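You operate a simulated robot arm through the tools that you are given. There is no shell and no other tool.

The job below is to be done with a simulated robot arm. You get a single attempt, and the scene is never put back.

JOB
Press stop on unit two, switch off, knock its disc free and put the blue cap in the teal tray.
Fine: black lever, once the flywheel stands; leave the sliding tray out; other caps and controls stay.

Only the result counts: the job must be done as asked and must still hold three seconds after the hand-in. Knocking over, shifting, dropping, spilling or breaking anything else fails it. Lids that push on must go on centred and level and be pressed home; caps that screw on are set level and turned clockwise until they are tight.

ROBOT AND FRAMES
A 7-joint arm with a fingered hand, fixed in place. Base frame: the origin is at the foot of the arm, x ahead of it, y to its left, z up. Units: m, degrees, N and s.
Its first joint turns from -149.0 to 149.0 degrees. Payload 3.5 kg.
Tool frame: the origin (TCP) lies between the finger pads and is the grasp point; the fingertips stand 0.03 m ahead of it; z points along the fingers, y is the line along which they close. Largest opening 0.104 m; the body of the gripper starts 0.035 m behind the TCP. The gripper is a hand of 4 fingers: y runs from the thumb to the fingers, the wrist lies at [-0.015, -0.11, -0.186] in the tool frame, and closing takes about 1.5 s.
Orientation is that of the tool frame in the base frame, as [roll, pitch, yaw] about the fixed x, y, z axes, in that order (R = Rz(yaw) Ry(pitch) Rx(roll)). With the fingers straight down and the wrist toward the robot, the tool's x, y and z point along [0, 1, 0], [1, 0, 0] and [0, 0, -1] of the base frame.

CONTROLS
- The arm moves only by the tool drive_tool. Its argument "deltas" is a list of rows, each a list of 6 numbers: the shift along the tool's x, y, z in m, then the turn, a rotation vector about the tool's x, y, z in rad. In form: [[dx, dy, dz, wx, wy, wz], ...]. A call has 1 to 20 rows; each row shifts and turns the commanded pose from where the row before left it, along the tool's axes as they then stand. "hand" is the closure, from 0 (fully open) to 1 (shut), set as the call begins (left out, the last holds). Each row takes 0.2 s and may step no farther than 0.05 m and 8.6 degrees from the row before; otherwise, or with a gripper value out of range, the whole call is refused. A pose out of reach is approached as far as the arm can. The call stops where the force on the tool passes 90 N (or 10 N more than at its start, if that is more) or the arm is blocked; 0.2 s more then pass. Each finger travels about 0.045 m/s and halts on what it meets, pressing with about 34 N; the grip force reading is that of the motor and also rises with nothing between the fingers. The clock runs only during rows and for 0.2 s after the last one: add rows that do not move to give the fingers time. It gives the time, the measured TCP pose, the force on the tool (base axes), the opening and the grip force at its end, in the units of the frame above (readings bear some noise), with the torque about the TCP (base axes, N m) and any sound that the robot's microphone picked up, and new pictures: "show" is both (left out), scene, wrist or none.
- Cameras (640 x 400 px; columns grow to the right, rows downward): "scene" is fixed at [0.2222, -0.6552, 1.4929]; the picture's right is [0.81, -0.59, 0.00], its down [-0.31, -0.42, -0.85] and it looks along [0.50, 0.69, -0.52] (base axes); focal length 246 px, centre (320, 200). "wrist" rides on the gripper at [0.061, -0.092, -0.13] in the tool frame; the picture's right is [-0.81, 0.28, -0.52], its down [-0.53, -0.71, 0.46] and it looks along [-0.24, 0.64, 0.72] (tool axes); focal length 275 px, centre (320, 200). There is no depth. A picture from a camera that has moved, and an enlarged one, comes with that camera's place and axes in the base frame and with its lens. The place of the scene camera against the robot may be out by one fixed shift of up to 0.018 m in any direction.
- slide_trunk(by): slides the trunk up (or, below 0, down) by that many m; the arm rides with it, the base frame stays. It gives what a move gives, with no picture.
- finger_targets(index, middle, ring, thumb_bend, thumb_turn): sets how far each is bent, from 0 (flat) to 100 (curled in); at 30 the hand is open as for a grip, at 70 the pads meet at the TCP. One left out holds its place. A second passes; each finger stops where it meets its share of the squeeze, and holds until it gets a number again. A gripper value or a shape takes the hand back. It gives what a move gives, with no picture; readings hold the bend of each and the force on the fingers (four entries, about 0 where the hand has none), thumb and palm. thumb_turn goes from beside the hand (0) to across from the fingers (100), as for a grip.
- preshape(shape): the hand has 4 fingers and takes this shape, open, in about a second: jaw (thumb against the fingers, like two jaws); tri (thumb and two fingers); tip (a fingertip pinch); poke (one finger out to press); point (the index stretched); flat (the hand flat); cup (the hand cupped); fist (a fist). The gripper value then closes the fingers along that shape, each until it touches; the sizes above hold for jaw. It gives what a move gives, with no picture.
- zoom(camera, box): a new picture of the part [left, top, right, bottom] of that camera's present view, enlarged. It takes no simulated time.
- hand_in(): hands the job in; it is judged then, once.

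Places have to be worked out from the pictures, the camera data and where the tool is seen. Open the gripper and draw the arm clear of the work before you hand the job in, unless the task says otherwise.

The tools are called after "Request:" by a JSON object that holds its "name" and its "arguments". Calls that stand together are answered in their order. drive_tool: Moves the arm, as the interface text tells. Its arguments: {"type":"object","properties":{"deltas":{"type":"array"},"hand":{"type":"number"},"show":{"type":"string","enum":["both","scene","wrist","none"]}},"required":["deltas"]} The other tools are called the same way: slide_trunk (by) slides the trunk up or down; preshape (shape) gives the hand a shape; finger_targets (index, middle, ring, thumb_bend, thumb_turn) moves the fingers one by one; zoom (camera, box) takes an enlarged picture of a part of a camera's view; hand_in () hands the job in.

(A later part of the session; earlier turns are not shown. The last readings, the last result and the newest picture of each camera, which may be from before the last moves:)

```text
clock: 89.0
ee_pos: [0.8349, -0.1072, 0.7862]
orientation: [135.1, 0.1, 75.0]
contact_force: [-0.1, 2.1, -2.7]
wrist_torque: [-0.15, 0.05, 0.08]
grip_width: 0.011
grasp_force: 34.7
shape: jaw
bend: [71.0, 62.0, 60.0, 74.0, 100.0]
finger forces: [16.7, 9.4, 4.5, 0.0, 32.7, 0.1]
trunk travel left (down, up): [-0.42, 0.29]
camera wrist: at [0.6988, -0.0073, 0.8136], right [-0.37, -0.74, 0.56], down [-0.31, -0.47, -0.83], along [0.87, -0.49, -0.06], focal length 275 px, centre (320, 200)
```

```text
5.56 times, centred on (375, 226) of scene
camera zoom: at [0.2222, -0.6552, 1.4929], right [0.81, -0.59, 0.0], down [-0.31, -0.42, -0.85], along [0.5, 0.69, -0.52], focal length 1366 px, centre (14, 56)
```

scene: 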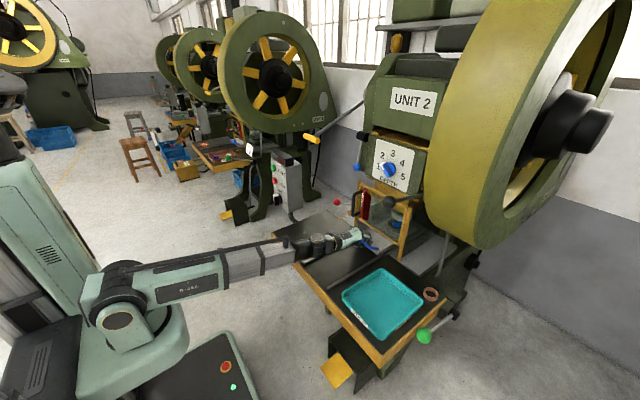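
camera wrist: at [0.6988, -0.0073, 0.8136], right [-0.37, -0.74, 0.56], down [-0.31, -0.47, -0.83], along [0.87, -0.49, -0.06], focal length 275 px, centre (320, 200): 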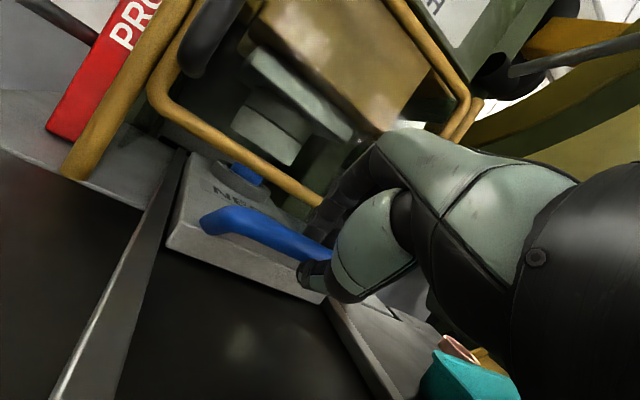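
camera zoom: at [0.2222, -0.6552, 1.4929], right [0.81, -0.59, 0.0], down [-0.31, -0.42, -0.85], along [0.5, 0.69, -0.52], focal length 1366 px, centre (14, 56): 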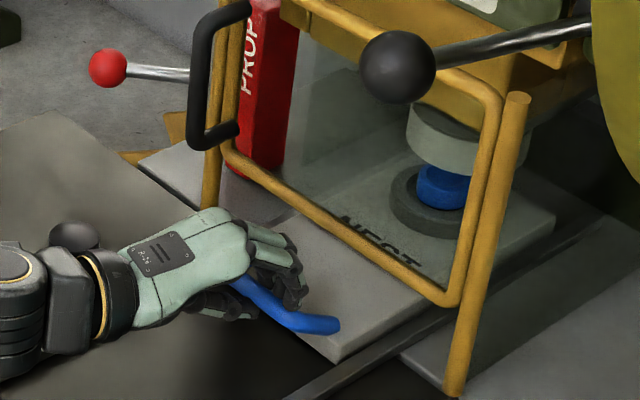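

The slide moves freely and the cap rides along. Pull another 7 cm, then check the cap against the guard's bottom bar.

Request:
{"name": "drive_tool", "arguments": {"deltas": [[-0.0045, -0.01195, -0.01195, 0, 0, 0], [-0.0045, -0.01195, -0.01195, 0, 0, 0], [-0.0045, -0.01195, -0.01195, 0, 0, 0], [-0.0045, -0.01195, -0.01195, 0, 0, 0]], "show": "both"}}

Request:
{"name": "zoom", "arguments": {"camera": "scene", "box": [330, 190, 420, 262]}}

Request:
{"name": "zoom", "arguments": {"camera": "wrist", "box": [140, 80, 340, 280]}}

```text
clock: 90.0
ee_pos: [0.7635, -0.1073, 0.7865]
orientation: [135.1, 0.1, 75.0]
contact_force: [-2.4, 4.2, -6.6]
wrist_torque: [-0.06, 0.15, 0.11]
grip_width: 0.0108
grasp_force: 33.8
shape: jaw
bend: [71.0, 63.0, 61.0, 74.0, 100.0]
finger forces: [16.3, 8.8, 4.2, 0.1, 35.4, 0.0]
trunk travel left (down, up): [-0.42, 0.29]
camera wrist: at [0.6287, -0.0076, 0.8142], right [-0.37, -0.74, 0.56], down [-0.31, -0.47, -0.83], along [0.87, -0.49, -0.06], focal length 275 px, centre (320, 200)
```

scene: 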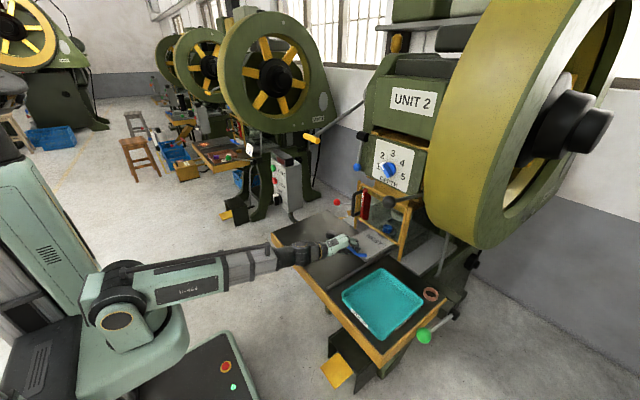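
wrist: 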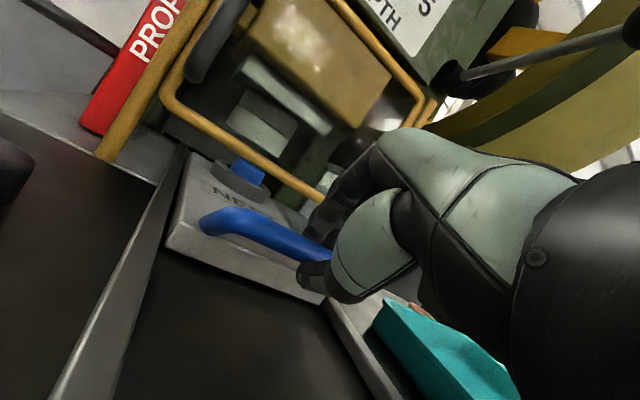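

```text
5.56 times, centred on (375, 226) of scene
camera zoom: at [0.2222, -0.6552, 1.4929], right [0.81, -0.59, 0.0], down [-0.31, -0.42, -0.85], along [0.5, 0.69, -0.52], focal length 1366 px, centre (14, 56)
```

zoom: 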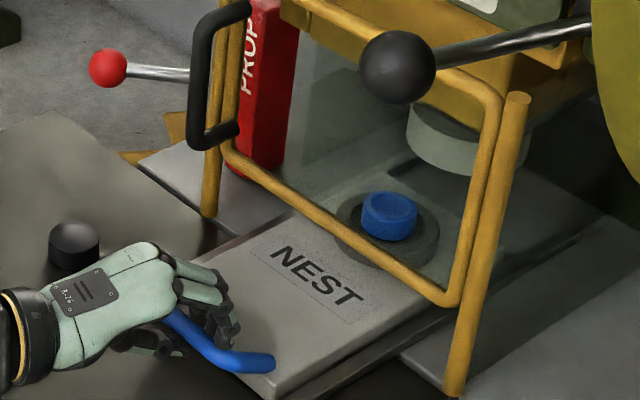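

```text
2.00 times, centred on (240, 180) of wrist
camera zoom: at [0.6287, -0.0076, 0.8142], right [-0.37, -0.74, 0.56], down [-0.31, -0.47, -0.83], along [0.87, -0.49, -0.06], focal length 551 px, centre (480, 240)
```

zoom: 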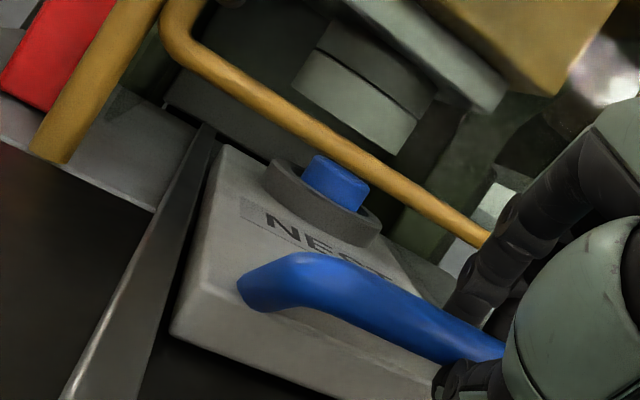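

Geometry suggests about 5 mm of clearance between cap top and guard bar. Pull 3 cm slowly, checking force and picture.

Request:
{"name": "drive_tool", "arguments": {"deltas": [[-0.00257, -0.00683, -0.00683, 0, 0, 0], [-0.00257, -0.00683, -0.00683, 0, 0, 0], [-0.00257, -0.00683, -0.00683, 0, 0, 0]], "show": "both"}}

Request:
{"name": "zoom", "arguments": {"camera": "scene", "box": [340, 200, 420, 262]}}

Request:
{"name": "zoom", "arguments": {"camera": "wrist", "box": [180, 100, 320, 240]}}

```text
clock: 90.8
ee_pos: [0.7351, -0.1062, 0.786]
orientation: [135.1, 0.1, 74.9]
contact_force: [0.3, 1.7, -5.9]
wrist_torque: [-0.15, 0.07, 0.08]
grip_width: 0.0111
grasp_force: 33.4
shape: jaw
bend: [71.0, 63.0, 61.0, 74.0, 100.0]
finger forces: [17.2, 9.4, 4.7, 0.1, 34.3, 0.1]
trunk travel left (down, up): [-0.42, 0.29]
camera wrist: at [0.5994, -0.0074, 0.814], right [-0.37, -0.74, 0.56], down [-0.31, -0.47, -0.83], along [0.87, -0.49, -0.06], focal length 275 px, centre (320, 200)
```

scene: 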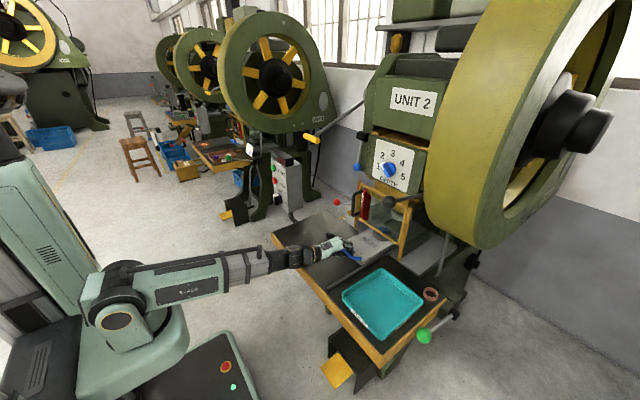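
wrist: 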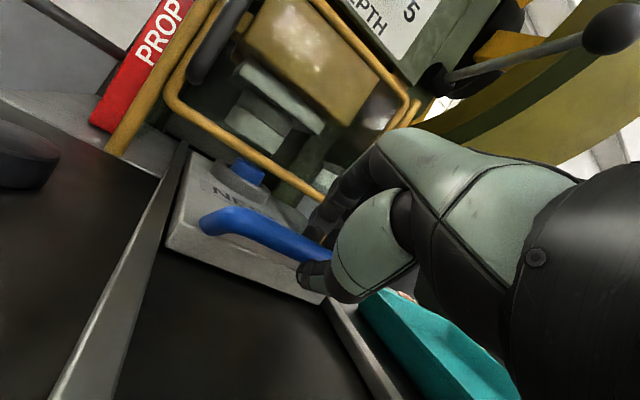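

```text
6.45 times, centred on (380, 231) of scene
camera zoom: at [0.2222, -0.6552, 1.4929], right [0.81, -0.59, 0.0], down [-0.31, -0.42, -0.85], along [0.5, 0.69, -0.52], focal length 1586 px, centre (-67, 0)
```

zoom: 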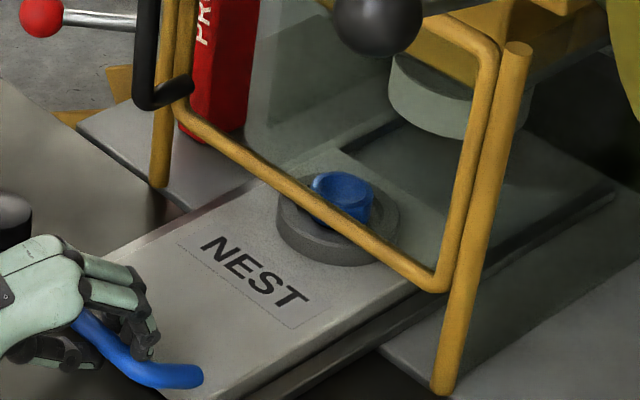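

```text
2.86 times, centred on (250, 170) of wrist
camera zoom: at [0.5994, -0.0074, 0.814], right [-0.37, -0.74, 0.56], down [-0.31, -0.47, -0.83], along [0.87, -0.49, -0.06], focal length 786 px, centre (520, 286)
```

zoom: 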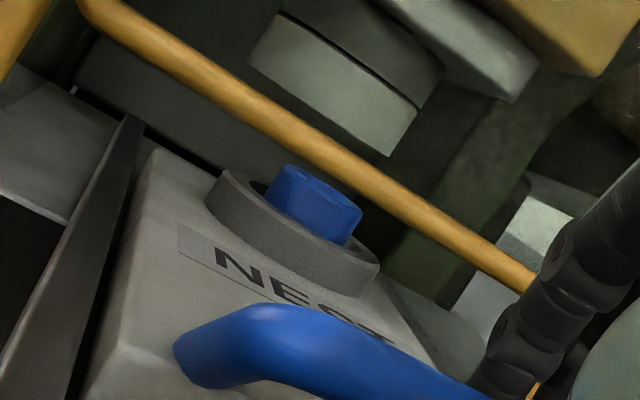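

Still no contact, cap upright in its ring. Continue pulling in small steps.

Request:
{"name": "drive_tool", "arguments": {"deltas": [[-0.00257, -0.00683, -0.00683, 0, 0, 0], [-0.00257, -0.00683, -0.00683, 0, 0, 0], [-0.00257, -0.00683, -0.00683, 0, 0, 0], [-0.00257, -0.00683, -0.00683, 0, 0, 0]], "show": "both"}}

Request:
{"name": "zoom", "arguments": {"camera": "scene", "box": [330, 200, 410, 262]}}

```text
clock: 91.8
ee_pos: [0.6952, -0.1071, 0.7867]
orientation: [135.1, 0.0, 75.0]
contact_force: [-0.2, 5.0, -4.7]
wrist_torque: [-0.12, 0.12, 0.14]
grip_width: 0.011
grasp_force: 33.9
shape: jaw
bend: [71.0, 63.0, 61.0, 74.0, 100.0]
finger forces: [16.9, 9.1, 4.4, 0.0, 34.7, 0.0]
trunk travel left (down, up): [-0.42, 0.29]
camera wrist: at [0.5591, -0.0077, 0.8142], right [-0.37, -0.74, 0.56], down [-0.32, -0.47, -0.83], along [0.87, -0.48, -0.06], focal length 275 px, centre (320, 200)
```

scene: 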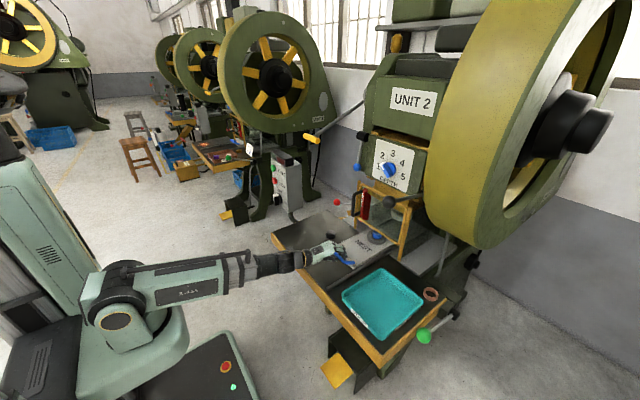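
wrist: 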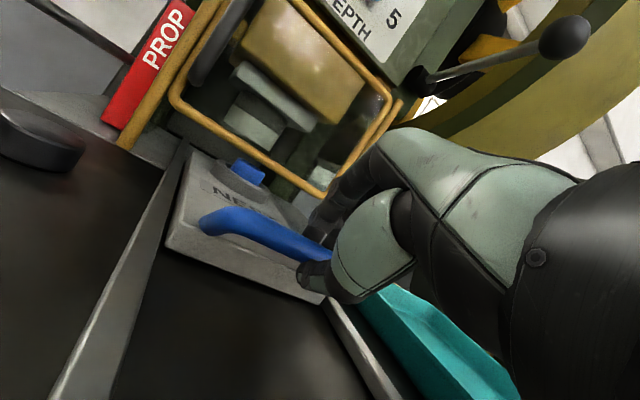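

```text
6.45 times, centred on (370, 231) of scene
camera zoom: at [0.2222, -0.6552, 1.4929], right [0.81, -0.59, 0.0], down [-0.31, -0.42, -0.85], along [0.5, 0.69, -0.52], focal length 1586 px, centre (-3, 0)
```

zoom: 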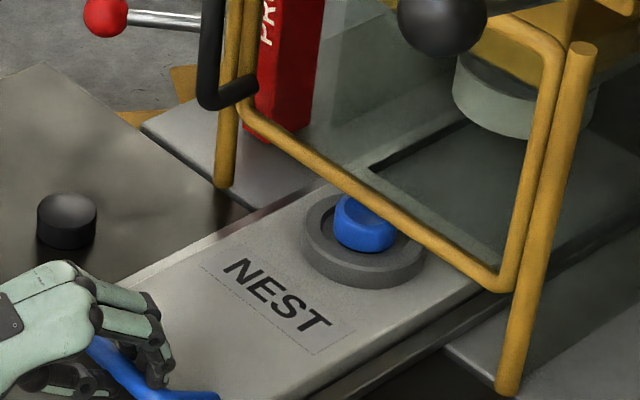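

The cap has cleared the guard bar. Continue pulling the slide out, watching reach and force.

Request:
{"name": "drive_tool", "arguments": {"deltas": [[-0.00385, -0.01025, -0.01025, 0, 0, 0], [-0.00385, -0.01025, -0.01025, 0, 0, 0], [-0.00385, -0.01025, -0.01025, 0, 0, 0], [-0.00385, -0.01025, -0.01025, 0, 0, 0]], "show": "scene"}}

Request:
{"name": "zoom", "arguments": {"camera": "scene", "box": [310, 200, 410, 278]}}

```text
clock: 92.8
ee_pos: [0.6464, -0.1076, 0.7861]
orientation: [135.0, 0.1, 75.1]
contact_force: [1.2, 8.7, 0.8]
wrist_torque: [-0.17, -0.03, 0.26]
grip_width: 0.0114
grasp_force: 33.6
shape: jaw
bend: [71.0, 63.0, 61.0, 74.0, 100.0]
finger forces: [18.1, 10.7, 6.0, 0.0, 33.5, 0.0]
out of reach, approached as far as the arm can: row 4
trunk travel left (down, up): [-0.42, 0.29]
```

scene: 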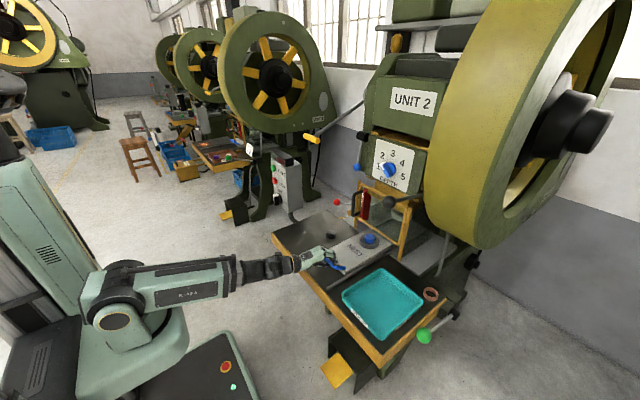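

```text
5.13 times, centred on (360, 239) of scene
camera zoom: at [0.2222, -0.6552, 1.4929], right [0.81, -0.59, 0.0], down [-0.31, -0.42, -0.85], along [0.5, 0.69, -0.52], focal length 1261 px, centre (115, -0)
```

zoom: 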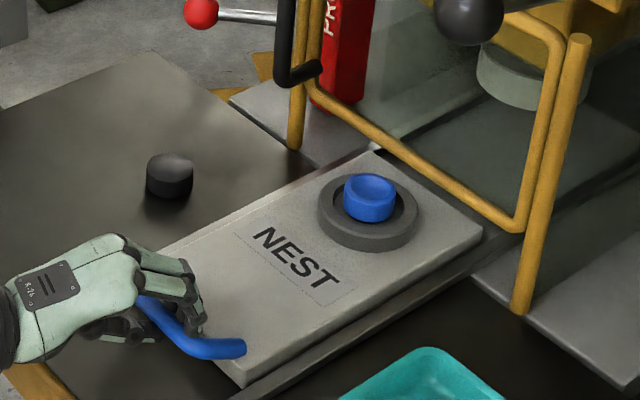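

Tray is out by about 21 cm with the cap fully clear of the guard. Try a further 1.5 cm to see whether there is an end stop.

Request:
{"name": "drive_tool", "arguments": {"deltas": [[-0.00195, -0.0051, -0.0051, 0, 0, 0], [-0.00195, -0.0051, -0.0051, 0, 0, 0], [0, 0, 0, 0, 0, 0]], "show": "both"}}

Request:
{"name": "zoom", "arguments": {"camera": "scene", "box": [300, 200, 410, 286]}}

```text
clock: 93.6
ee_pos: [0.6455, -0.1079, 0.7848]
orientation: [135.0, 0.2, 74.9]
contact_force: [2.8, 22.7, 18.9]
wrist_torque: [-0.13, -0.42, 0.53]
grip_width: 0.0126
grasp_force: 34.3
shape: jaw
bend: [71.0, 61.0, 58.0, 75.0, 100.0]
finger forces: [21.2, 15.5, 6.8, 0.0, 29.0, 0.0]
out of reach, approached as far as the arm can: row 1, 2
trunk travel left (down, up): [-0.42, 0.29]
camera wrist: at [0.5093, -0.0091, 0.8112], right [-0.37, -0.74, 0.56], down [-0.31, -0.47, -0.83], along [0.87, -0.48, -0.05], focal length 275 px, centre (320, 200)
```

scene: 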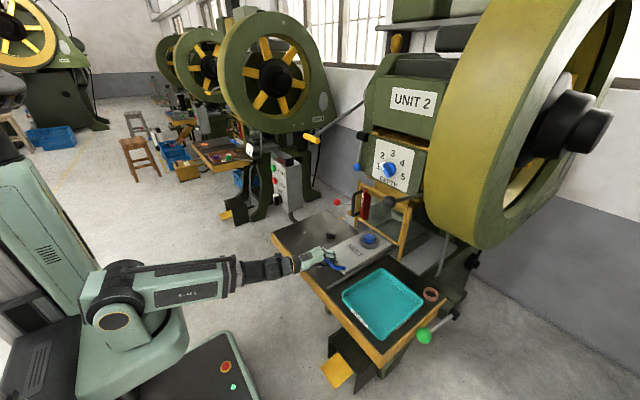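
wrist: 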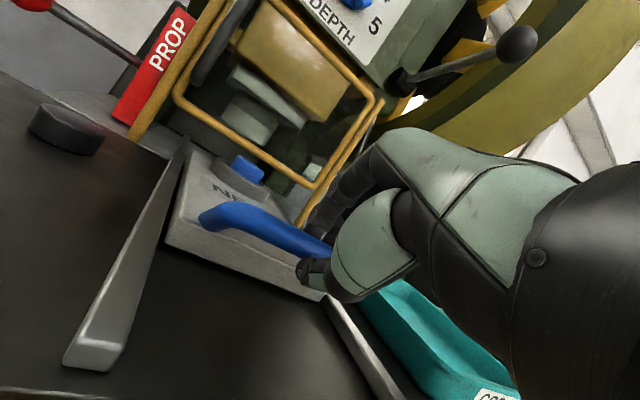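

```text
4.65 times, centred on (355, 243) of scene
camera zoom: at [0.2222, -0.6552, 1.4929], right [0.81, -0.59, 0.0], down [-0.31, -0.42, -0.85], along [0.5, 0.69, -0.52], focal length 1144 px, centre (157, 0)
```

zoom: 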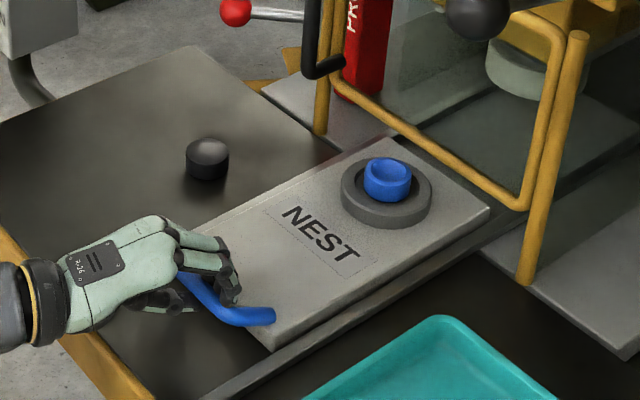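

I'm at the arm's inner reach limit, so I stop pulling here. Open the hand and withdraw backwards/upwards from the handle.

Request:
{"name": "drive_tool", "arguments": {"deltas": [[0.0019, 0.005, 0.005, 0, 0, 0], [0, 0, 0, 0, 0, 0], [0, 0, 0, 0, 0, 0], [0, 0, 0, 0, 0, 0], [0, 0, 0, 0, 0, 0]], "hand": 0.4, "show": "wrist"}}

Request:
{"name": "zoom", "arguments": {"camera": "scene", "box": [310, 215, 390, 277]}}

```text
clock: 94.8
ee_pos: [0.6541, -0.1101, 0.7833]
orientation: [135.0, 0.1, 75.0]
contact_force: [-0.1, -0.2, 0.0]
wrist_torque: [0.04, -0.01, 0.04]
grip_width: 0.062
grasp_force: 0.1
shape: jaw
bend: [29.0, 41.0, 37.0, 65.0, 100.0]
finger forces: [0.0, 0.0, 0.0, 0.0, 0.0, 0.0]
trunk travel left (down, up): [-0.42, 0.29]
camera wrist: at [0.5177, -0.0111, 0.81], right [-0.37, -0.74, 0.56], down [-0.31, -0.47, -0.83], along [0.87, -0.49, -0.06], focal length 275 px, centre (320, 200)
```

wrist: 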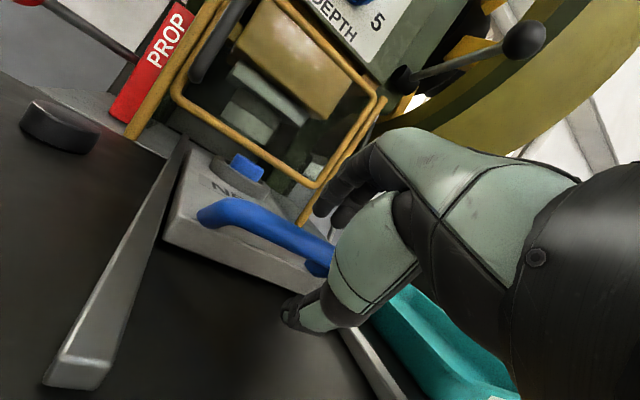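

```text
6.45 times, centred on (350, 246) of scene
camera zoom: at [0.2222, -0.6552, 1.4929], right [0.81, -0.59, 0.0], down [-0.31, -0.42, -0.85], along [0.5, 0.69, -0.52], focal length 1586 px, centre (126, -97)
```

zoom: 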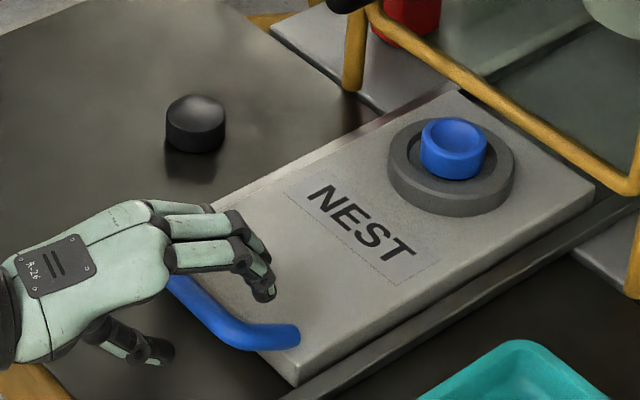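

Released. Withdraw along the tool axis with small steps.

Request:
{"name": "drive_tool", "arguments": {"deltas": [[0, 0, -0.012, 0, 0, 0], [0, 0.004, -0.016, 0, 0, 0], [0, 0.01, -0.022, 0, 0, 0], [0, 0.02, -0.022, 0, 0, 0], [0, 0.021, -0.021, 0, 0, 0]], "show": "both"}}

Request:
{"name": "zoom", "arguments": {"camera": "scene", "box": [310, 205, 400, 277]}}

```text
clock: 96.0
ee_pos: [0.6586, -0.1074, 0.8818]
orientation: [135.0, 0.1, 74.9]
contact_force: [0.7, 0.2, 0.2]
wrist_torque: [-0.01, -0.03, 0.0]
grip_width: 0.0622
grasp_force: 0.0
shape: jaw
bend: [29.0, 41.0, 37.0, 65.0, 100.0]
finger forces: [0.0, 0.0, 0.0, 0.1, 0.0, 0.1]
out of reach, approached as far as the arm can: row 2, 3, 4
trunk travel left (down, up): [-0.42, 0.29]
camera wrist: at [0.5226, -0.0092, 0.9091], right [-0.37, -0.74, 0.56], down [-0.31, -0.47, -0.83], along [0.87, -0.49, -0.06], focal length 275 px, centre (320, 200)
```

scene: 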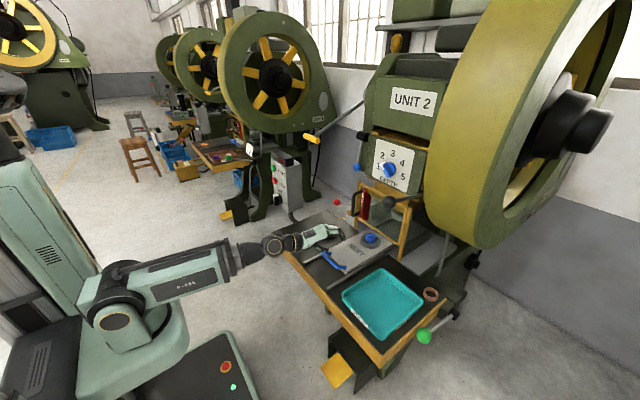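
wrist: 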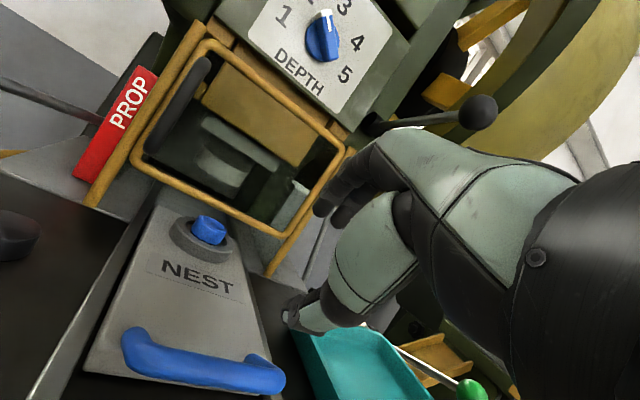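

```text
5.56 times, centred on (355, 241) of scene
camera zoom: at [0.2222, -0.6552, 1.4929], right [0.81, -0.59, 0.0], down [-0.31, -0.42, -0.85], along [0.5, 0.69, -0.52], focal length 1366 px, centre (126, -28)
```

zoom: 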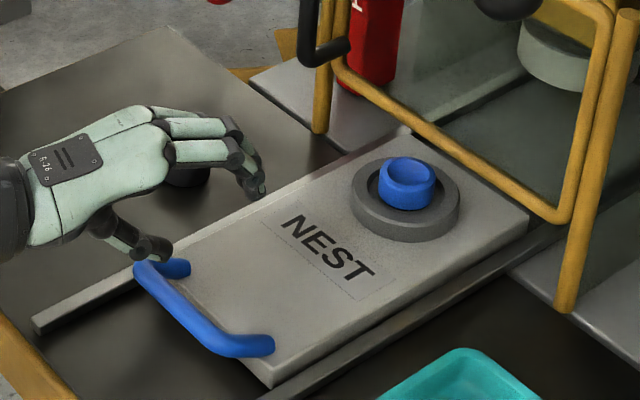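

Hand is clear. Now raise, bring the fingers to straight down and yaw to about 15° (fingers closing along y, so the hand stays narrow toward the guard), to view and then pick the cap.

Request:
{"name": "drive_tool", "arguments": {"deltas": [[0.0052, 0.0325, -0.0052, 0, 0, 0], [0.0052, 0.0325, -0.0052, 0, 0, 0], [0.0052, 0.0325, -0.0052, 0, 0, 0], [0, 0, 0, 0.131, 0, 0], [0, 0, 0, 0.131, 0, 0], [0, 0, 0, 0.131, 0, 0], [0, 0, 0, 0.131, 0, 0], [0, 0, 0, 0.131, 0, 0], [0, 0, 0, 0.131, 0, 0], [0, 0, 0, 0, 0, 0.131], [0, 0, 0, 0, 0, 0.131], [0, 0, 0, 0, 0, 0.131], [0, 0, 0, 0, 0, 0.131], [0, 0, 0, 0, 0, 0.131], [0, 0, 0, 0, 0, 0.131], [0, 0, 0, 0, 0, 0.131], [0, 0, 0, 0, 0, 0.131], [0, 0, 0, 0, 0, 0]], "hand": 0.1, "show": "both"}}

```text
clock: 99.8
ee_pos: [0.7258, -0.0003, 0.9409]
orientation: [177.7, 0.2, 13.0]
contact_force: [0.2, 0.7, -1.5]
wrist_torque: [0.01, -0.01, 0.03]
grip_width: 0.0938
grasp_force: 0.2
shape: jaw
bend: [29.0, 32.0, 30.0, 35.0, 98.0]
finger forces: [0.1, 0.0, 0.0, 0.0, 0.0, 0.0]
out of reach, approached as far as the arm can: row 4, 5, 6, 7, 8, 9
trunk travel left (down, up): [-0.42, 0.29]
camera wrist: at [0.7648, 0.1069, 1.0676], right [-0.73, -0.43, 0.53], down [-0.68, 0.56, -0.48], along [-0.09, -0.71, -0.7], focal length 275 px, centre (320, 200)
```

scene: 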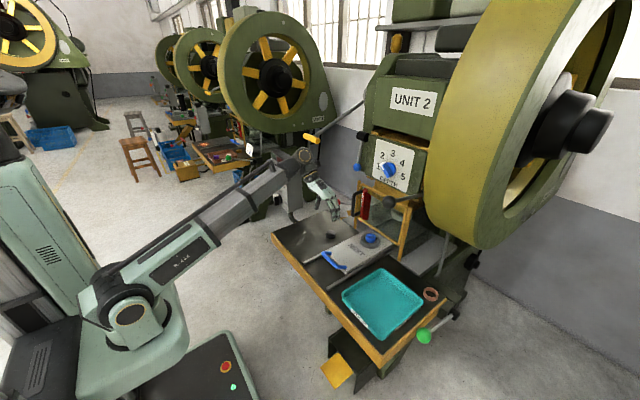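
wrist: 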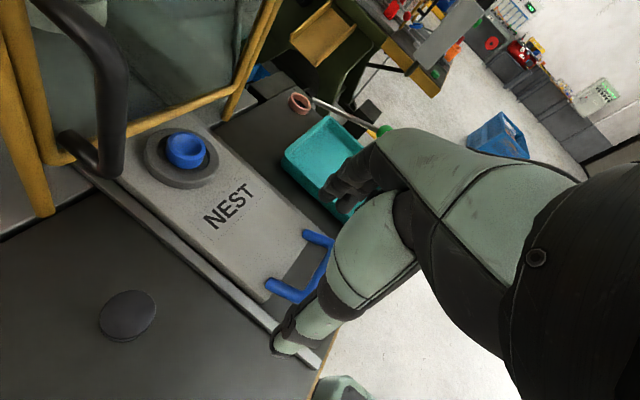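

Now a clear top view of the cap. Zoom in to localise it.

Request:
{"name": "zoom", "arguments": {"camera": "wrist", "box": [120, 100, 260, 200]}}

Request:
{"name": "zoom", "arguments": {"camera": "scene", "box": [340, 215, 400, 262]}}

```text
4.00 times, centred on (190, 150) of wrist
camera zoom: at [0.7648, 0.1069, 1.0676], right [-0.73, -0.43, 0.53], down [-0.68, 0.56, -0.48], along [-0.09, -0.71, -0.7], focal length 1101 px, centre (840, 400)
```

zoom: 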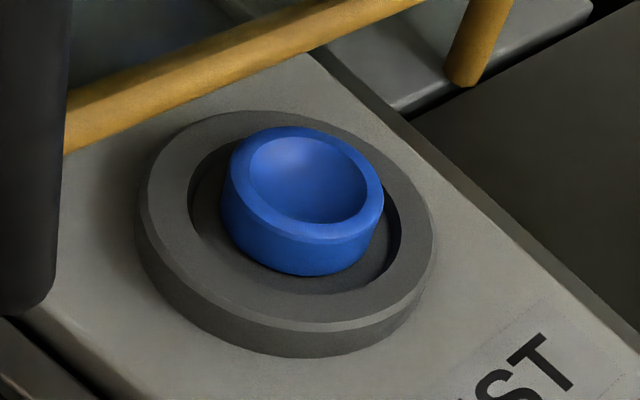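

```text
8.51 times, centred on (370, 238) of scene
camera zoom: at [0.2222, -0.6552, 1.4929], right [0.81, -0.59, 0.0], down [-0.31, -0.42, -0.85], along [0.5, 0.69, -0.52], focal length 2093 px, centre (-106, -128)
```

zoom: 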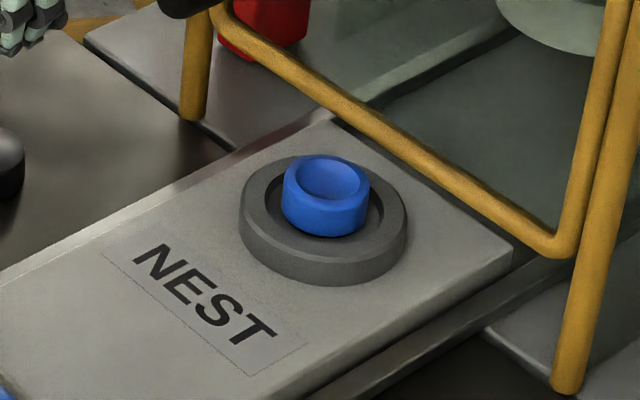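

The cap (centre ≈(0.894, −0.093), top z≈0.786) is still too close to the guard to grip safely. I'll first draw the slide further out: close the fingers into a beak, lower it behind the handle bar and drag it toward −x.

Request:
{"name": "drive_tool", "arguments": {"deltas": [[-0.0186, 0.0455, 0, 0.04, 0, 0], [-0.0186, 0.0455, 0, 0, 0, 0], [0, 0, 0.04, 0, 0, 0], [0, 0, 0.03, 0, 0, 0], [0, 0, 0, 0, 0, 0], [0, 0, 0, 0, 0, 0], [0, 0, 0, 0, 0, 0]], "hand": 1.0, "show": "both"}}

Request:
{"name": "zoom", "arguments": {"camera": "scene", "box": [310, 215, 400, 287]}}

Request:
{"name": "zoom", "arguments": {"camera": "wrist", "box": [160, 140, 400, 340]}}

```text
clock: 101.4
ee_pos: [0.7093, -0.0961, 0.8741]
orientation: [180.0, 0.3, 13.0]
contact_force: [-0.1, 0.3, -0.1]
wrist_torque: [0.0, 0.0, -0.02]
grip_width: 0.0
grasp_force: 33.7
shape: jaw
bend: [70.0, 70.0, 70.0, 47.0, 100.0]
finger forces: [0.1, 0.0, 0.1, 0.1, 0.1, 0.0]
trunk travel left (down, up): [-0.42, 0.29]
camera wrist: at [0.7502, 0.0052, 1.0041], right [-0.72, -0.45, 0.52], down [-0.68, 0.57, -0.45], along [-0.1, -0.68, -0.72], focal length 275 px, centre (320, 200)
```

scene: 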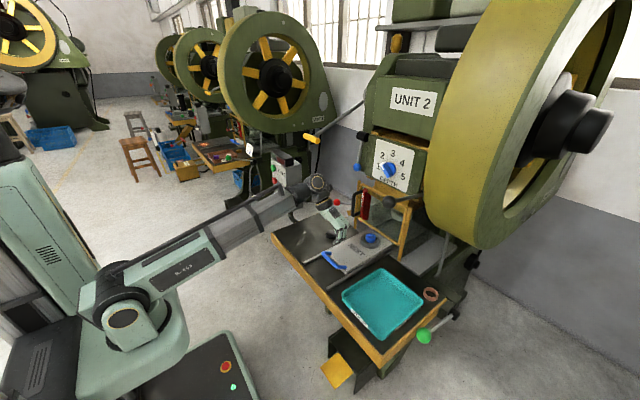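
wrist: 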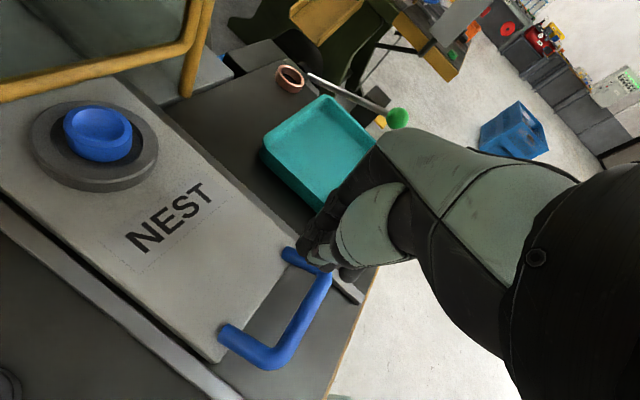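

```text
5.56 times, centred on (355, 251) of scene
camera zoom: at [0.2222, -0.6552, 1.4929], right [0.81, -0.59, 0.0], down [-0.31, -0.42, -0.85], along [0.5, 0.69, -0.52], focal length 1366 px, centre (126, -83)
```

zoom: 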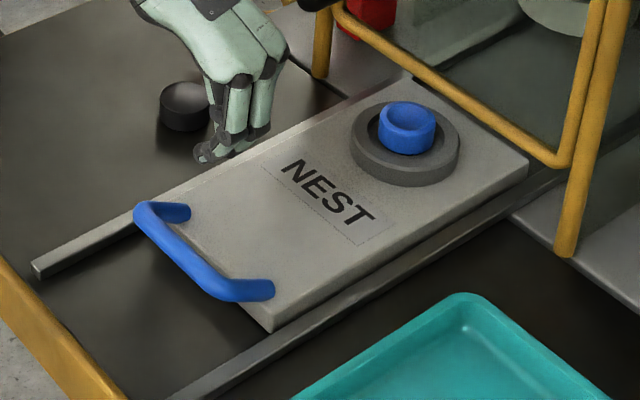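

```text
2.00 times, centred on (280, 240) of wrist
camera zoom: at [0.7502, 0.0052, 1.0041], right [-0.72, -0.45, 0.52], down [-0.68, 0.57, -0.45], along [-0.1, -0.68, -0.72], focal length 551 px, centre (400, 120)
```

zoom: 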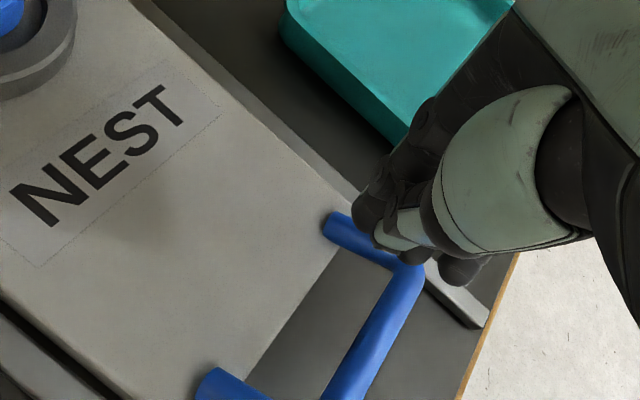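

Handle bar is at x≈0.67 now. Shift 1 cm forward and lower the beak behind the bar to just above the plate.

Request:
{"name": "drive_tool", "arguments": {"deltas": [[0.01, -0.002, 0.02, 0, 0, 0], [0, 0, 0.03, 0, 0, 0], [0, 0, 0.02, 0, 0, 0], [0, 0, 0.008, 0, 0, 0], [0, 0, 0, 0, 0, 0]], "show": "both"}}

Request:
{"name": "zoom", "arguments": {"camera": "scene", "box": [315, 225, 375, 273]}}

Request:
{"name": "zoom", "arguments": {"camera": "wrist", "box": [180, 160, 400, 340]}}

```text
clock: 102.6
ee_pos: [0.7195, -0.0936, 0.7942]
orientation: [-179.9, 0.3, 13.1]
contact_force: [-0.7, 0.4, 1.1]
wrist_torque: [0.01, 0.0, -0.03]
grip_width: 0.0
grasp_force: 34.0
shape: jaw
bend: [70.0, 70.0, 70.0, 47.0, 100.0]
finger forces: [0.0, 0.0, 0.0, 0.0, 0.1, 0.0]
trunk travel left (down, up): [-0.42, 0.29]
camera wrist: at [0.7587, 0.0091, 0.9248], right [-0.73, -0.45, 0.52], down [-0.68, 0.57, -0.45], along [-0.1, -0.68, -0.72], focal length 275 px, centre (320, 200)
```

scene: 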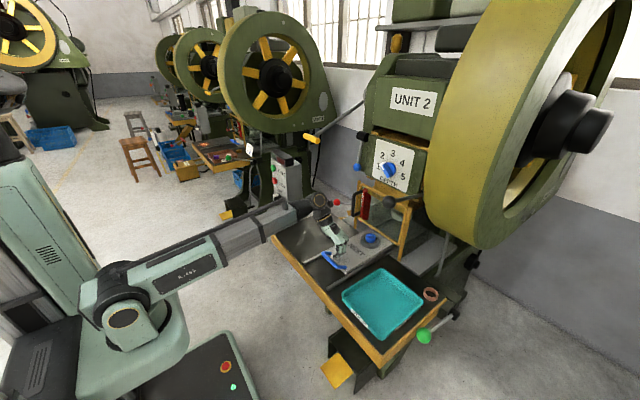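
wrist: 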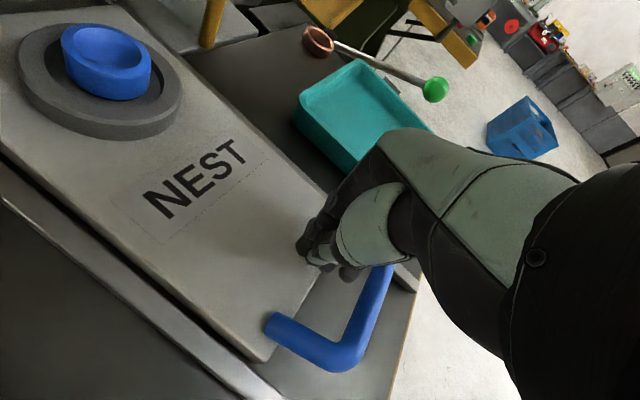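

```text
8.33 times, centred on (345, 249) of scene
camera zoom: at [0.2222, -0.6552, 1.4929], right [0.81, -0.59, 0.0], down [-0.31, -0.42, -0.85], along [0.5, 0.69, -0.52], focal length 2049 px, centre (112, -208)
```

zoom: 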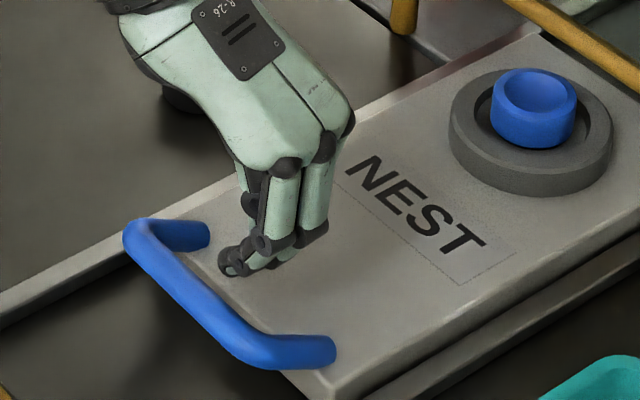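

```text
2.22 times, centred on (290, 250) of wrist
camera zoom: at [0.7587, 0.0091, 0.9248], right [-0.73, -0.45, 0.52], down [-0.68, 0.57, -0.45], along [-0.1, -0.68, -0.72], focal length 612 px, centre (387, 89)
```

zoom: 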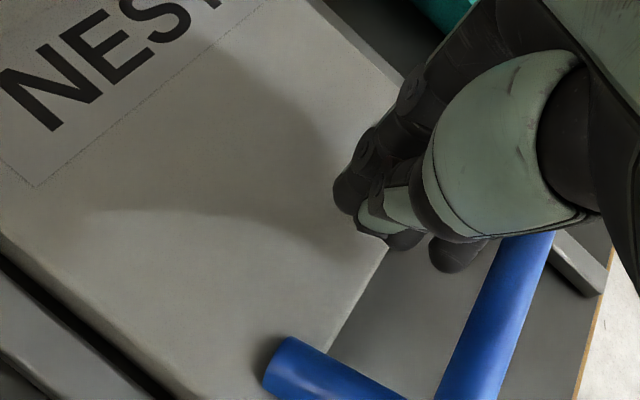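

Beak sits behind the bar without touching anything. Drag toward −x in small steps and watch the force.

Request:
{"name": "drive_tool", "arguments": {"deltas": [[-0.0146, -0.0034, 0, 0, 0, 0], [-0.0146, -0.0034, 0, 0, 0, 0], [-0.0146, -0.0034, 0, 0, 0, 0]], "show": "both"}}

Request:
{"name": "zoom", "arguments": {"camera": "scene", "box": [305, 215, 395, 287]}}

```text
clock: 103.4
ee_pos: [0.6738, -0.0921, 0.7954]
orientation: [-179.9, 0.3, 12.9]
contact_force: [-0.7, 0.3, 0.4]
wrist_torque: [-0.06, 0.02, 0.0]
grip_width: 0.0001
grasp_force: 34.6
shape: jaw
bend: [70.0, 70.0, 70.0, 47.0, 100.0]
finger forces: [0.1, 0.0, 0.0, 0.0, 0.1, 0.0]
trunk travel left (down, up): [-0.42, 0.29]
camera wrist: at [0.713, 0.0093, 0.9256], right [-0.72, -0.45, 0.52], down [-0.68, 0.57, -0.45], along [-0.1, -0.68, -0.72], focal length 275 px, centre (320, 200)
```

scene: 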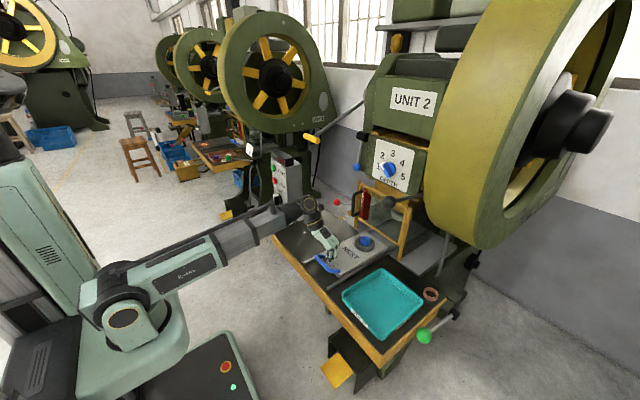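
wrist: 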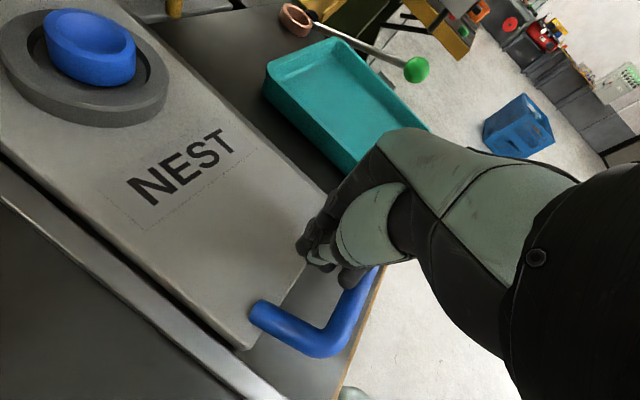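

```text
5.56 times, centred on (350, 251) of scene
camera zoom: at [0.2222, -0.6552, 1.4929], right [0.81, -0.59, 0.0], down [-0.31, -0.42, -0.85], along [0.5, 0.69, -0.52], focal length 1366 px, centre (153, -83)
```

zoom: 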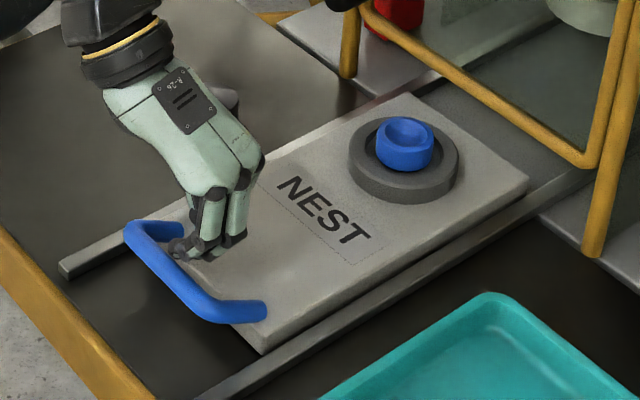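

The slide keeps moving out easily. Continue another 4.5 cm, watching for an end stop.

Request:
{"name": "drive_tool", "arguments": {"deltas": [[-0.0146, -0.0034, 0, 0, 0, 0], [-0.0097, -0.0022, 0, 0, 0, 0], [-0.0097, -0.0022, 0, 0, 0, 0]], "show": "both"}}

Request:
{"name": "zoom", "arguments": {"camera": "scene", "box": [305, 215, 395, 287]}}

```text
clock: 104.2
ee_pos: [0.6391, -0.094, 0.7959]
orientation: [-179.8, 0.4, 13.0]
contact_force: [-0.4, 1.2, -0.5]
wrist_torque: [-0.02, 0.02, -0.02]
grip_width: 0.0001
grasp_force: 34.2
shape: jaw
bend: [70.0, 70.0, 70.0, 47.0, 100.0]
finger forces: [0.0, 0.0, 0.1, 0.0, 0.1, 0.1]
trunk travel left (down, up): [-0.42, 0.29]
camera wrist: at [0.6784, 0.009, 0.9253], right [-0.72, -0.45, 0.52], down [-0.68, 0.57, -0.45], along [-0.1, -0.68, -0.72], focal length 275 px, centre (320, 200)
```

scene: 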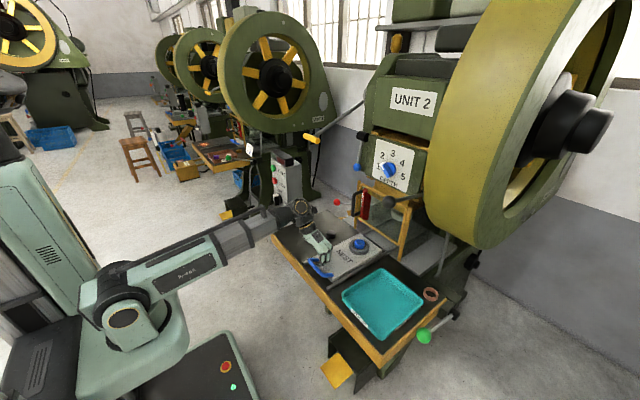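
wrist: 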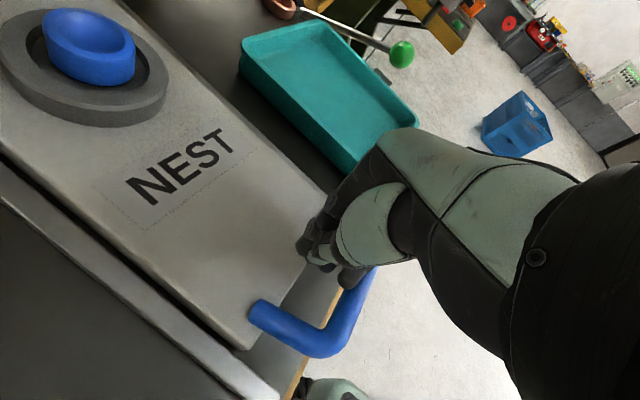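

```text
5.56 times, centred on (350, 251) of scene
camera zoom: at [0.2222, -0.6552, 1.4929], right [0.81, -0.59, 0.0], down [-0.31, -0.42, -0.85], along [0.5, 0.69, -0.52], focal length 1366 px, centre (153, -83)
```

zoom: 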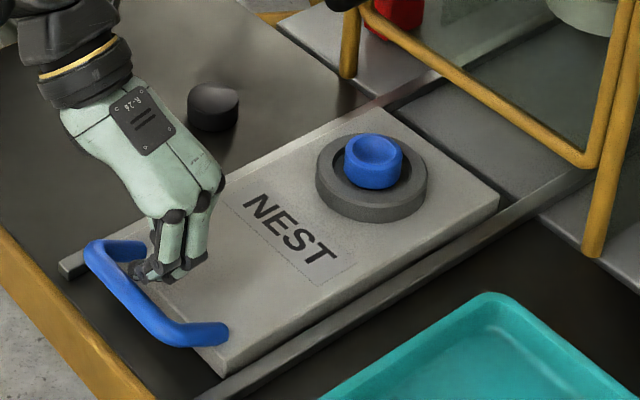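

Slide is now ≈26 cm out. I'll nudge it gently a little further to feel for the end stop.

Request:
{"name": "drive_tool", "arguments": {"deltas": [[-0.0078, -0.0018, 0, 0, 0, 0], [-0.0078, -0.0018, 0, 0, 0, 0]], "show": "scene"}}

Request:
{"name": "zoom", "arguments": {"camera": "scene", "box": [305, 215, 395, 287]}}

```text
clock: 104.8
ee_pos: [0.6231, -0.093, 0.7953]
orientation: [-180.0, 0.3, 13.0]
contact_force: [0.5, 0.7, 0.4]
wrist_torque: [0.01, -0.02, 0.01]
grip_width: 0.0
grasp_force: 34.7
shape: jaw
bend: [70.0, 70.0, 70.0, 47.0, 100.0]
finger forces: [0.0, 0.0, 0.7, 0.1, 0.0, 0.0]
trunk travel left (down, up): [-0.42, 0.29]
```

scene: 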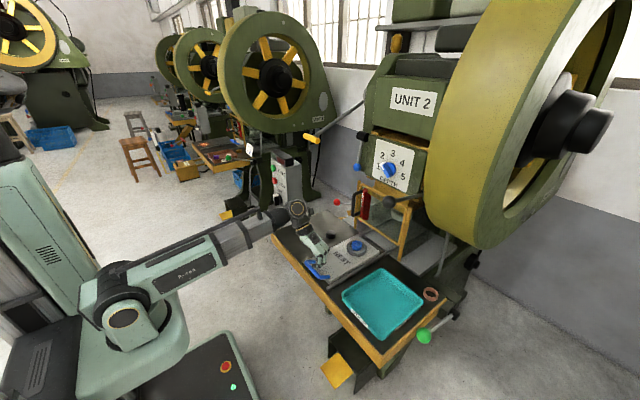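

```text
5.56 times, centred on (350, 251) of scene
camera zoom: at [0.2222, -0.6552, 1.4929], right [0.81, -0.59, 0.0], down [-0.31, -0.42, -0.85], along [0.5, 0.69, -0.52], focal length 1366 px, centre (153, -83)
```

zoom: 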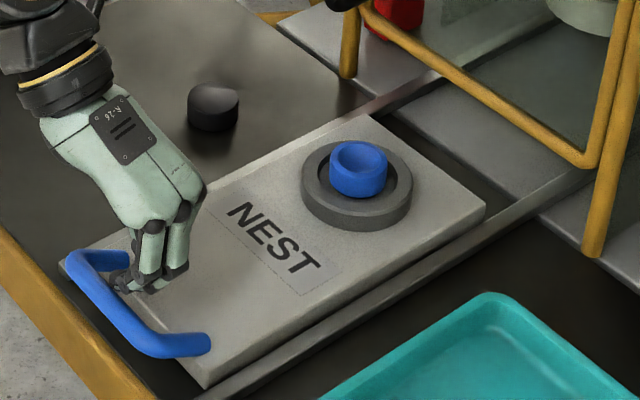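

The slide is ≈27 cm out with no resistance; that is fully clear, so I stop here. Lift straight up and move above the cap with the hand opened to about 7.5 cm.

Request:
{"name": "drive_tool", "arguments": {"deltas": [[0, 0, -0.04, 0, 0, 0], [0, 0, -0.04, 0, 0, 0], [0, 0, -0.035, 0, 0, 0], [0.0374, 0.0086, 0, 0, 0, 0], [0.0374, 0.0086, 0, 0, 0, 0], [0.0374, 0.0086, 0, 0, 0, 0], [0.0374, 0.0086, 0, 0, 0, 0], [0, 0, 0, 0, 0, 0]], "hand": 0.25, "show": "both"}}

Request:
{"name": "zoom", "arguments": {"camera": "wrist", "box": [140, 120, 400, 340]}}

Request:
{"name": "zoom", "arguments": {"camera": "scene", "box": [305, 205, 405, 285]}}

```text
clock: 106.6
ee_pos: [0.7781, -0.0937, 0.9092]
orientation: [180.0, 0.2, 13.0]
contact_force: [0.0, -0.4, 0.0]
wrist_torque: [-0.02, 0.03, -0.02]
grip_width: 0.0781
grasp_force: 0.1
shape: jaw
bend: [27.0, 36.0, 33.0, 54.0, 99.0]
finger forces: [0.0, 0.1, 0.0, 0.0, 0.1, 0.0]
trunk travel left (down, up): [-0.42, 0.29]
camera wrist: at [0.8174, 0.0091, 1.039], right [-0.72, -0.45, 0.52], down [-0.68, 0.57, -0.45], along [-0.1, -0.68, -0.72], focal length 275 px, centre (320, 200)
```

scene: 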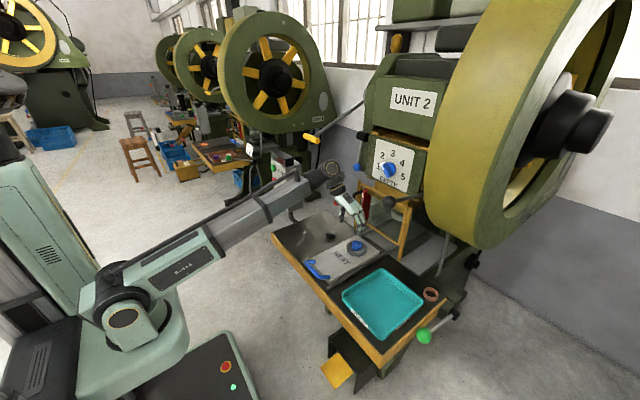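
wrist: 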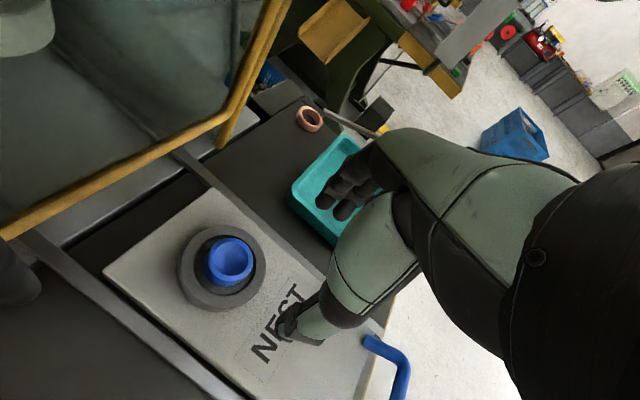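

```text
1.82 times, centred on (270, 230) of wrist
camera zoom: at [0.8174, 0.0091, 1.039], right [-0.72, -0.45, 0.52], down [-0.68, 0.57, -0.45], along [-0.1, -0.68, -0.72], focal length 500 px, centre (411, 146)
```

zoom: 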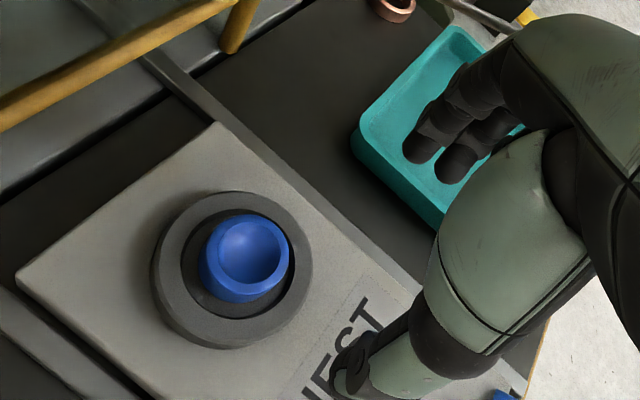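

```text
5.00 times, centred on (355, 245) of scene
camera zoom: at [0.2222, -0.6552, 1.4929], right [0.81, -0.59, 0.0], down [-0.31, -0.42, -0.85], along [0.5, 0.69, -0.52], focal length 1229 px, centre (145, -25)
```

zoom: 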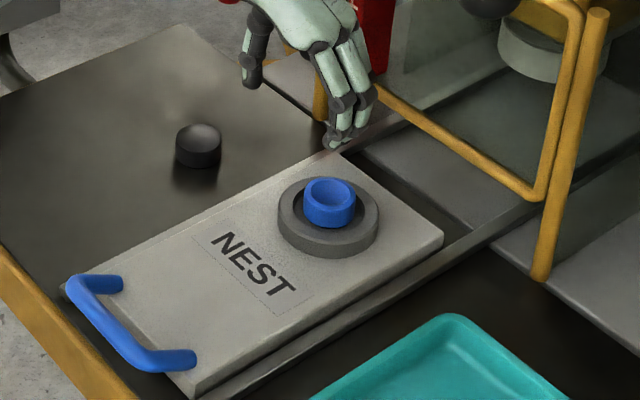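

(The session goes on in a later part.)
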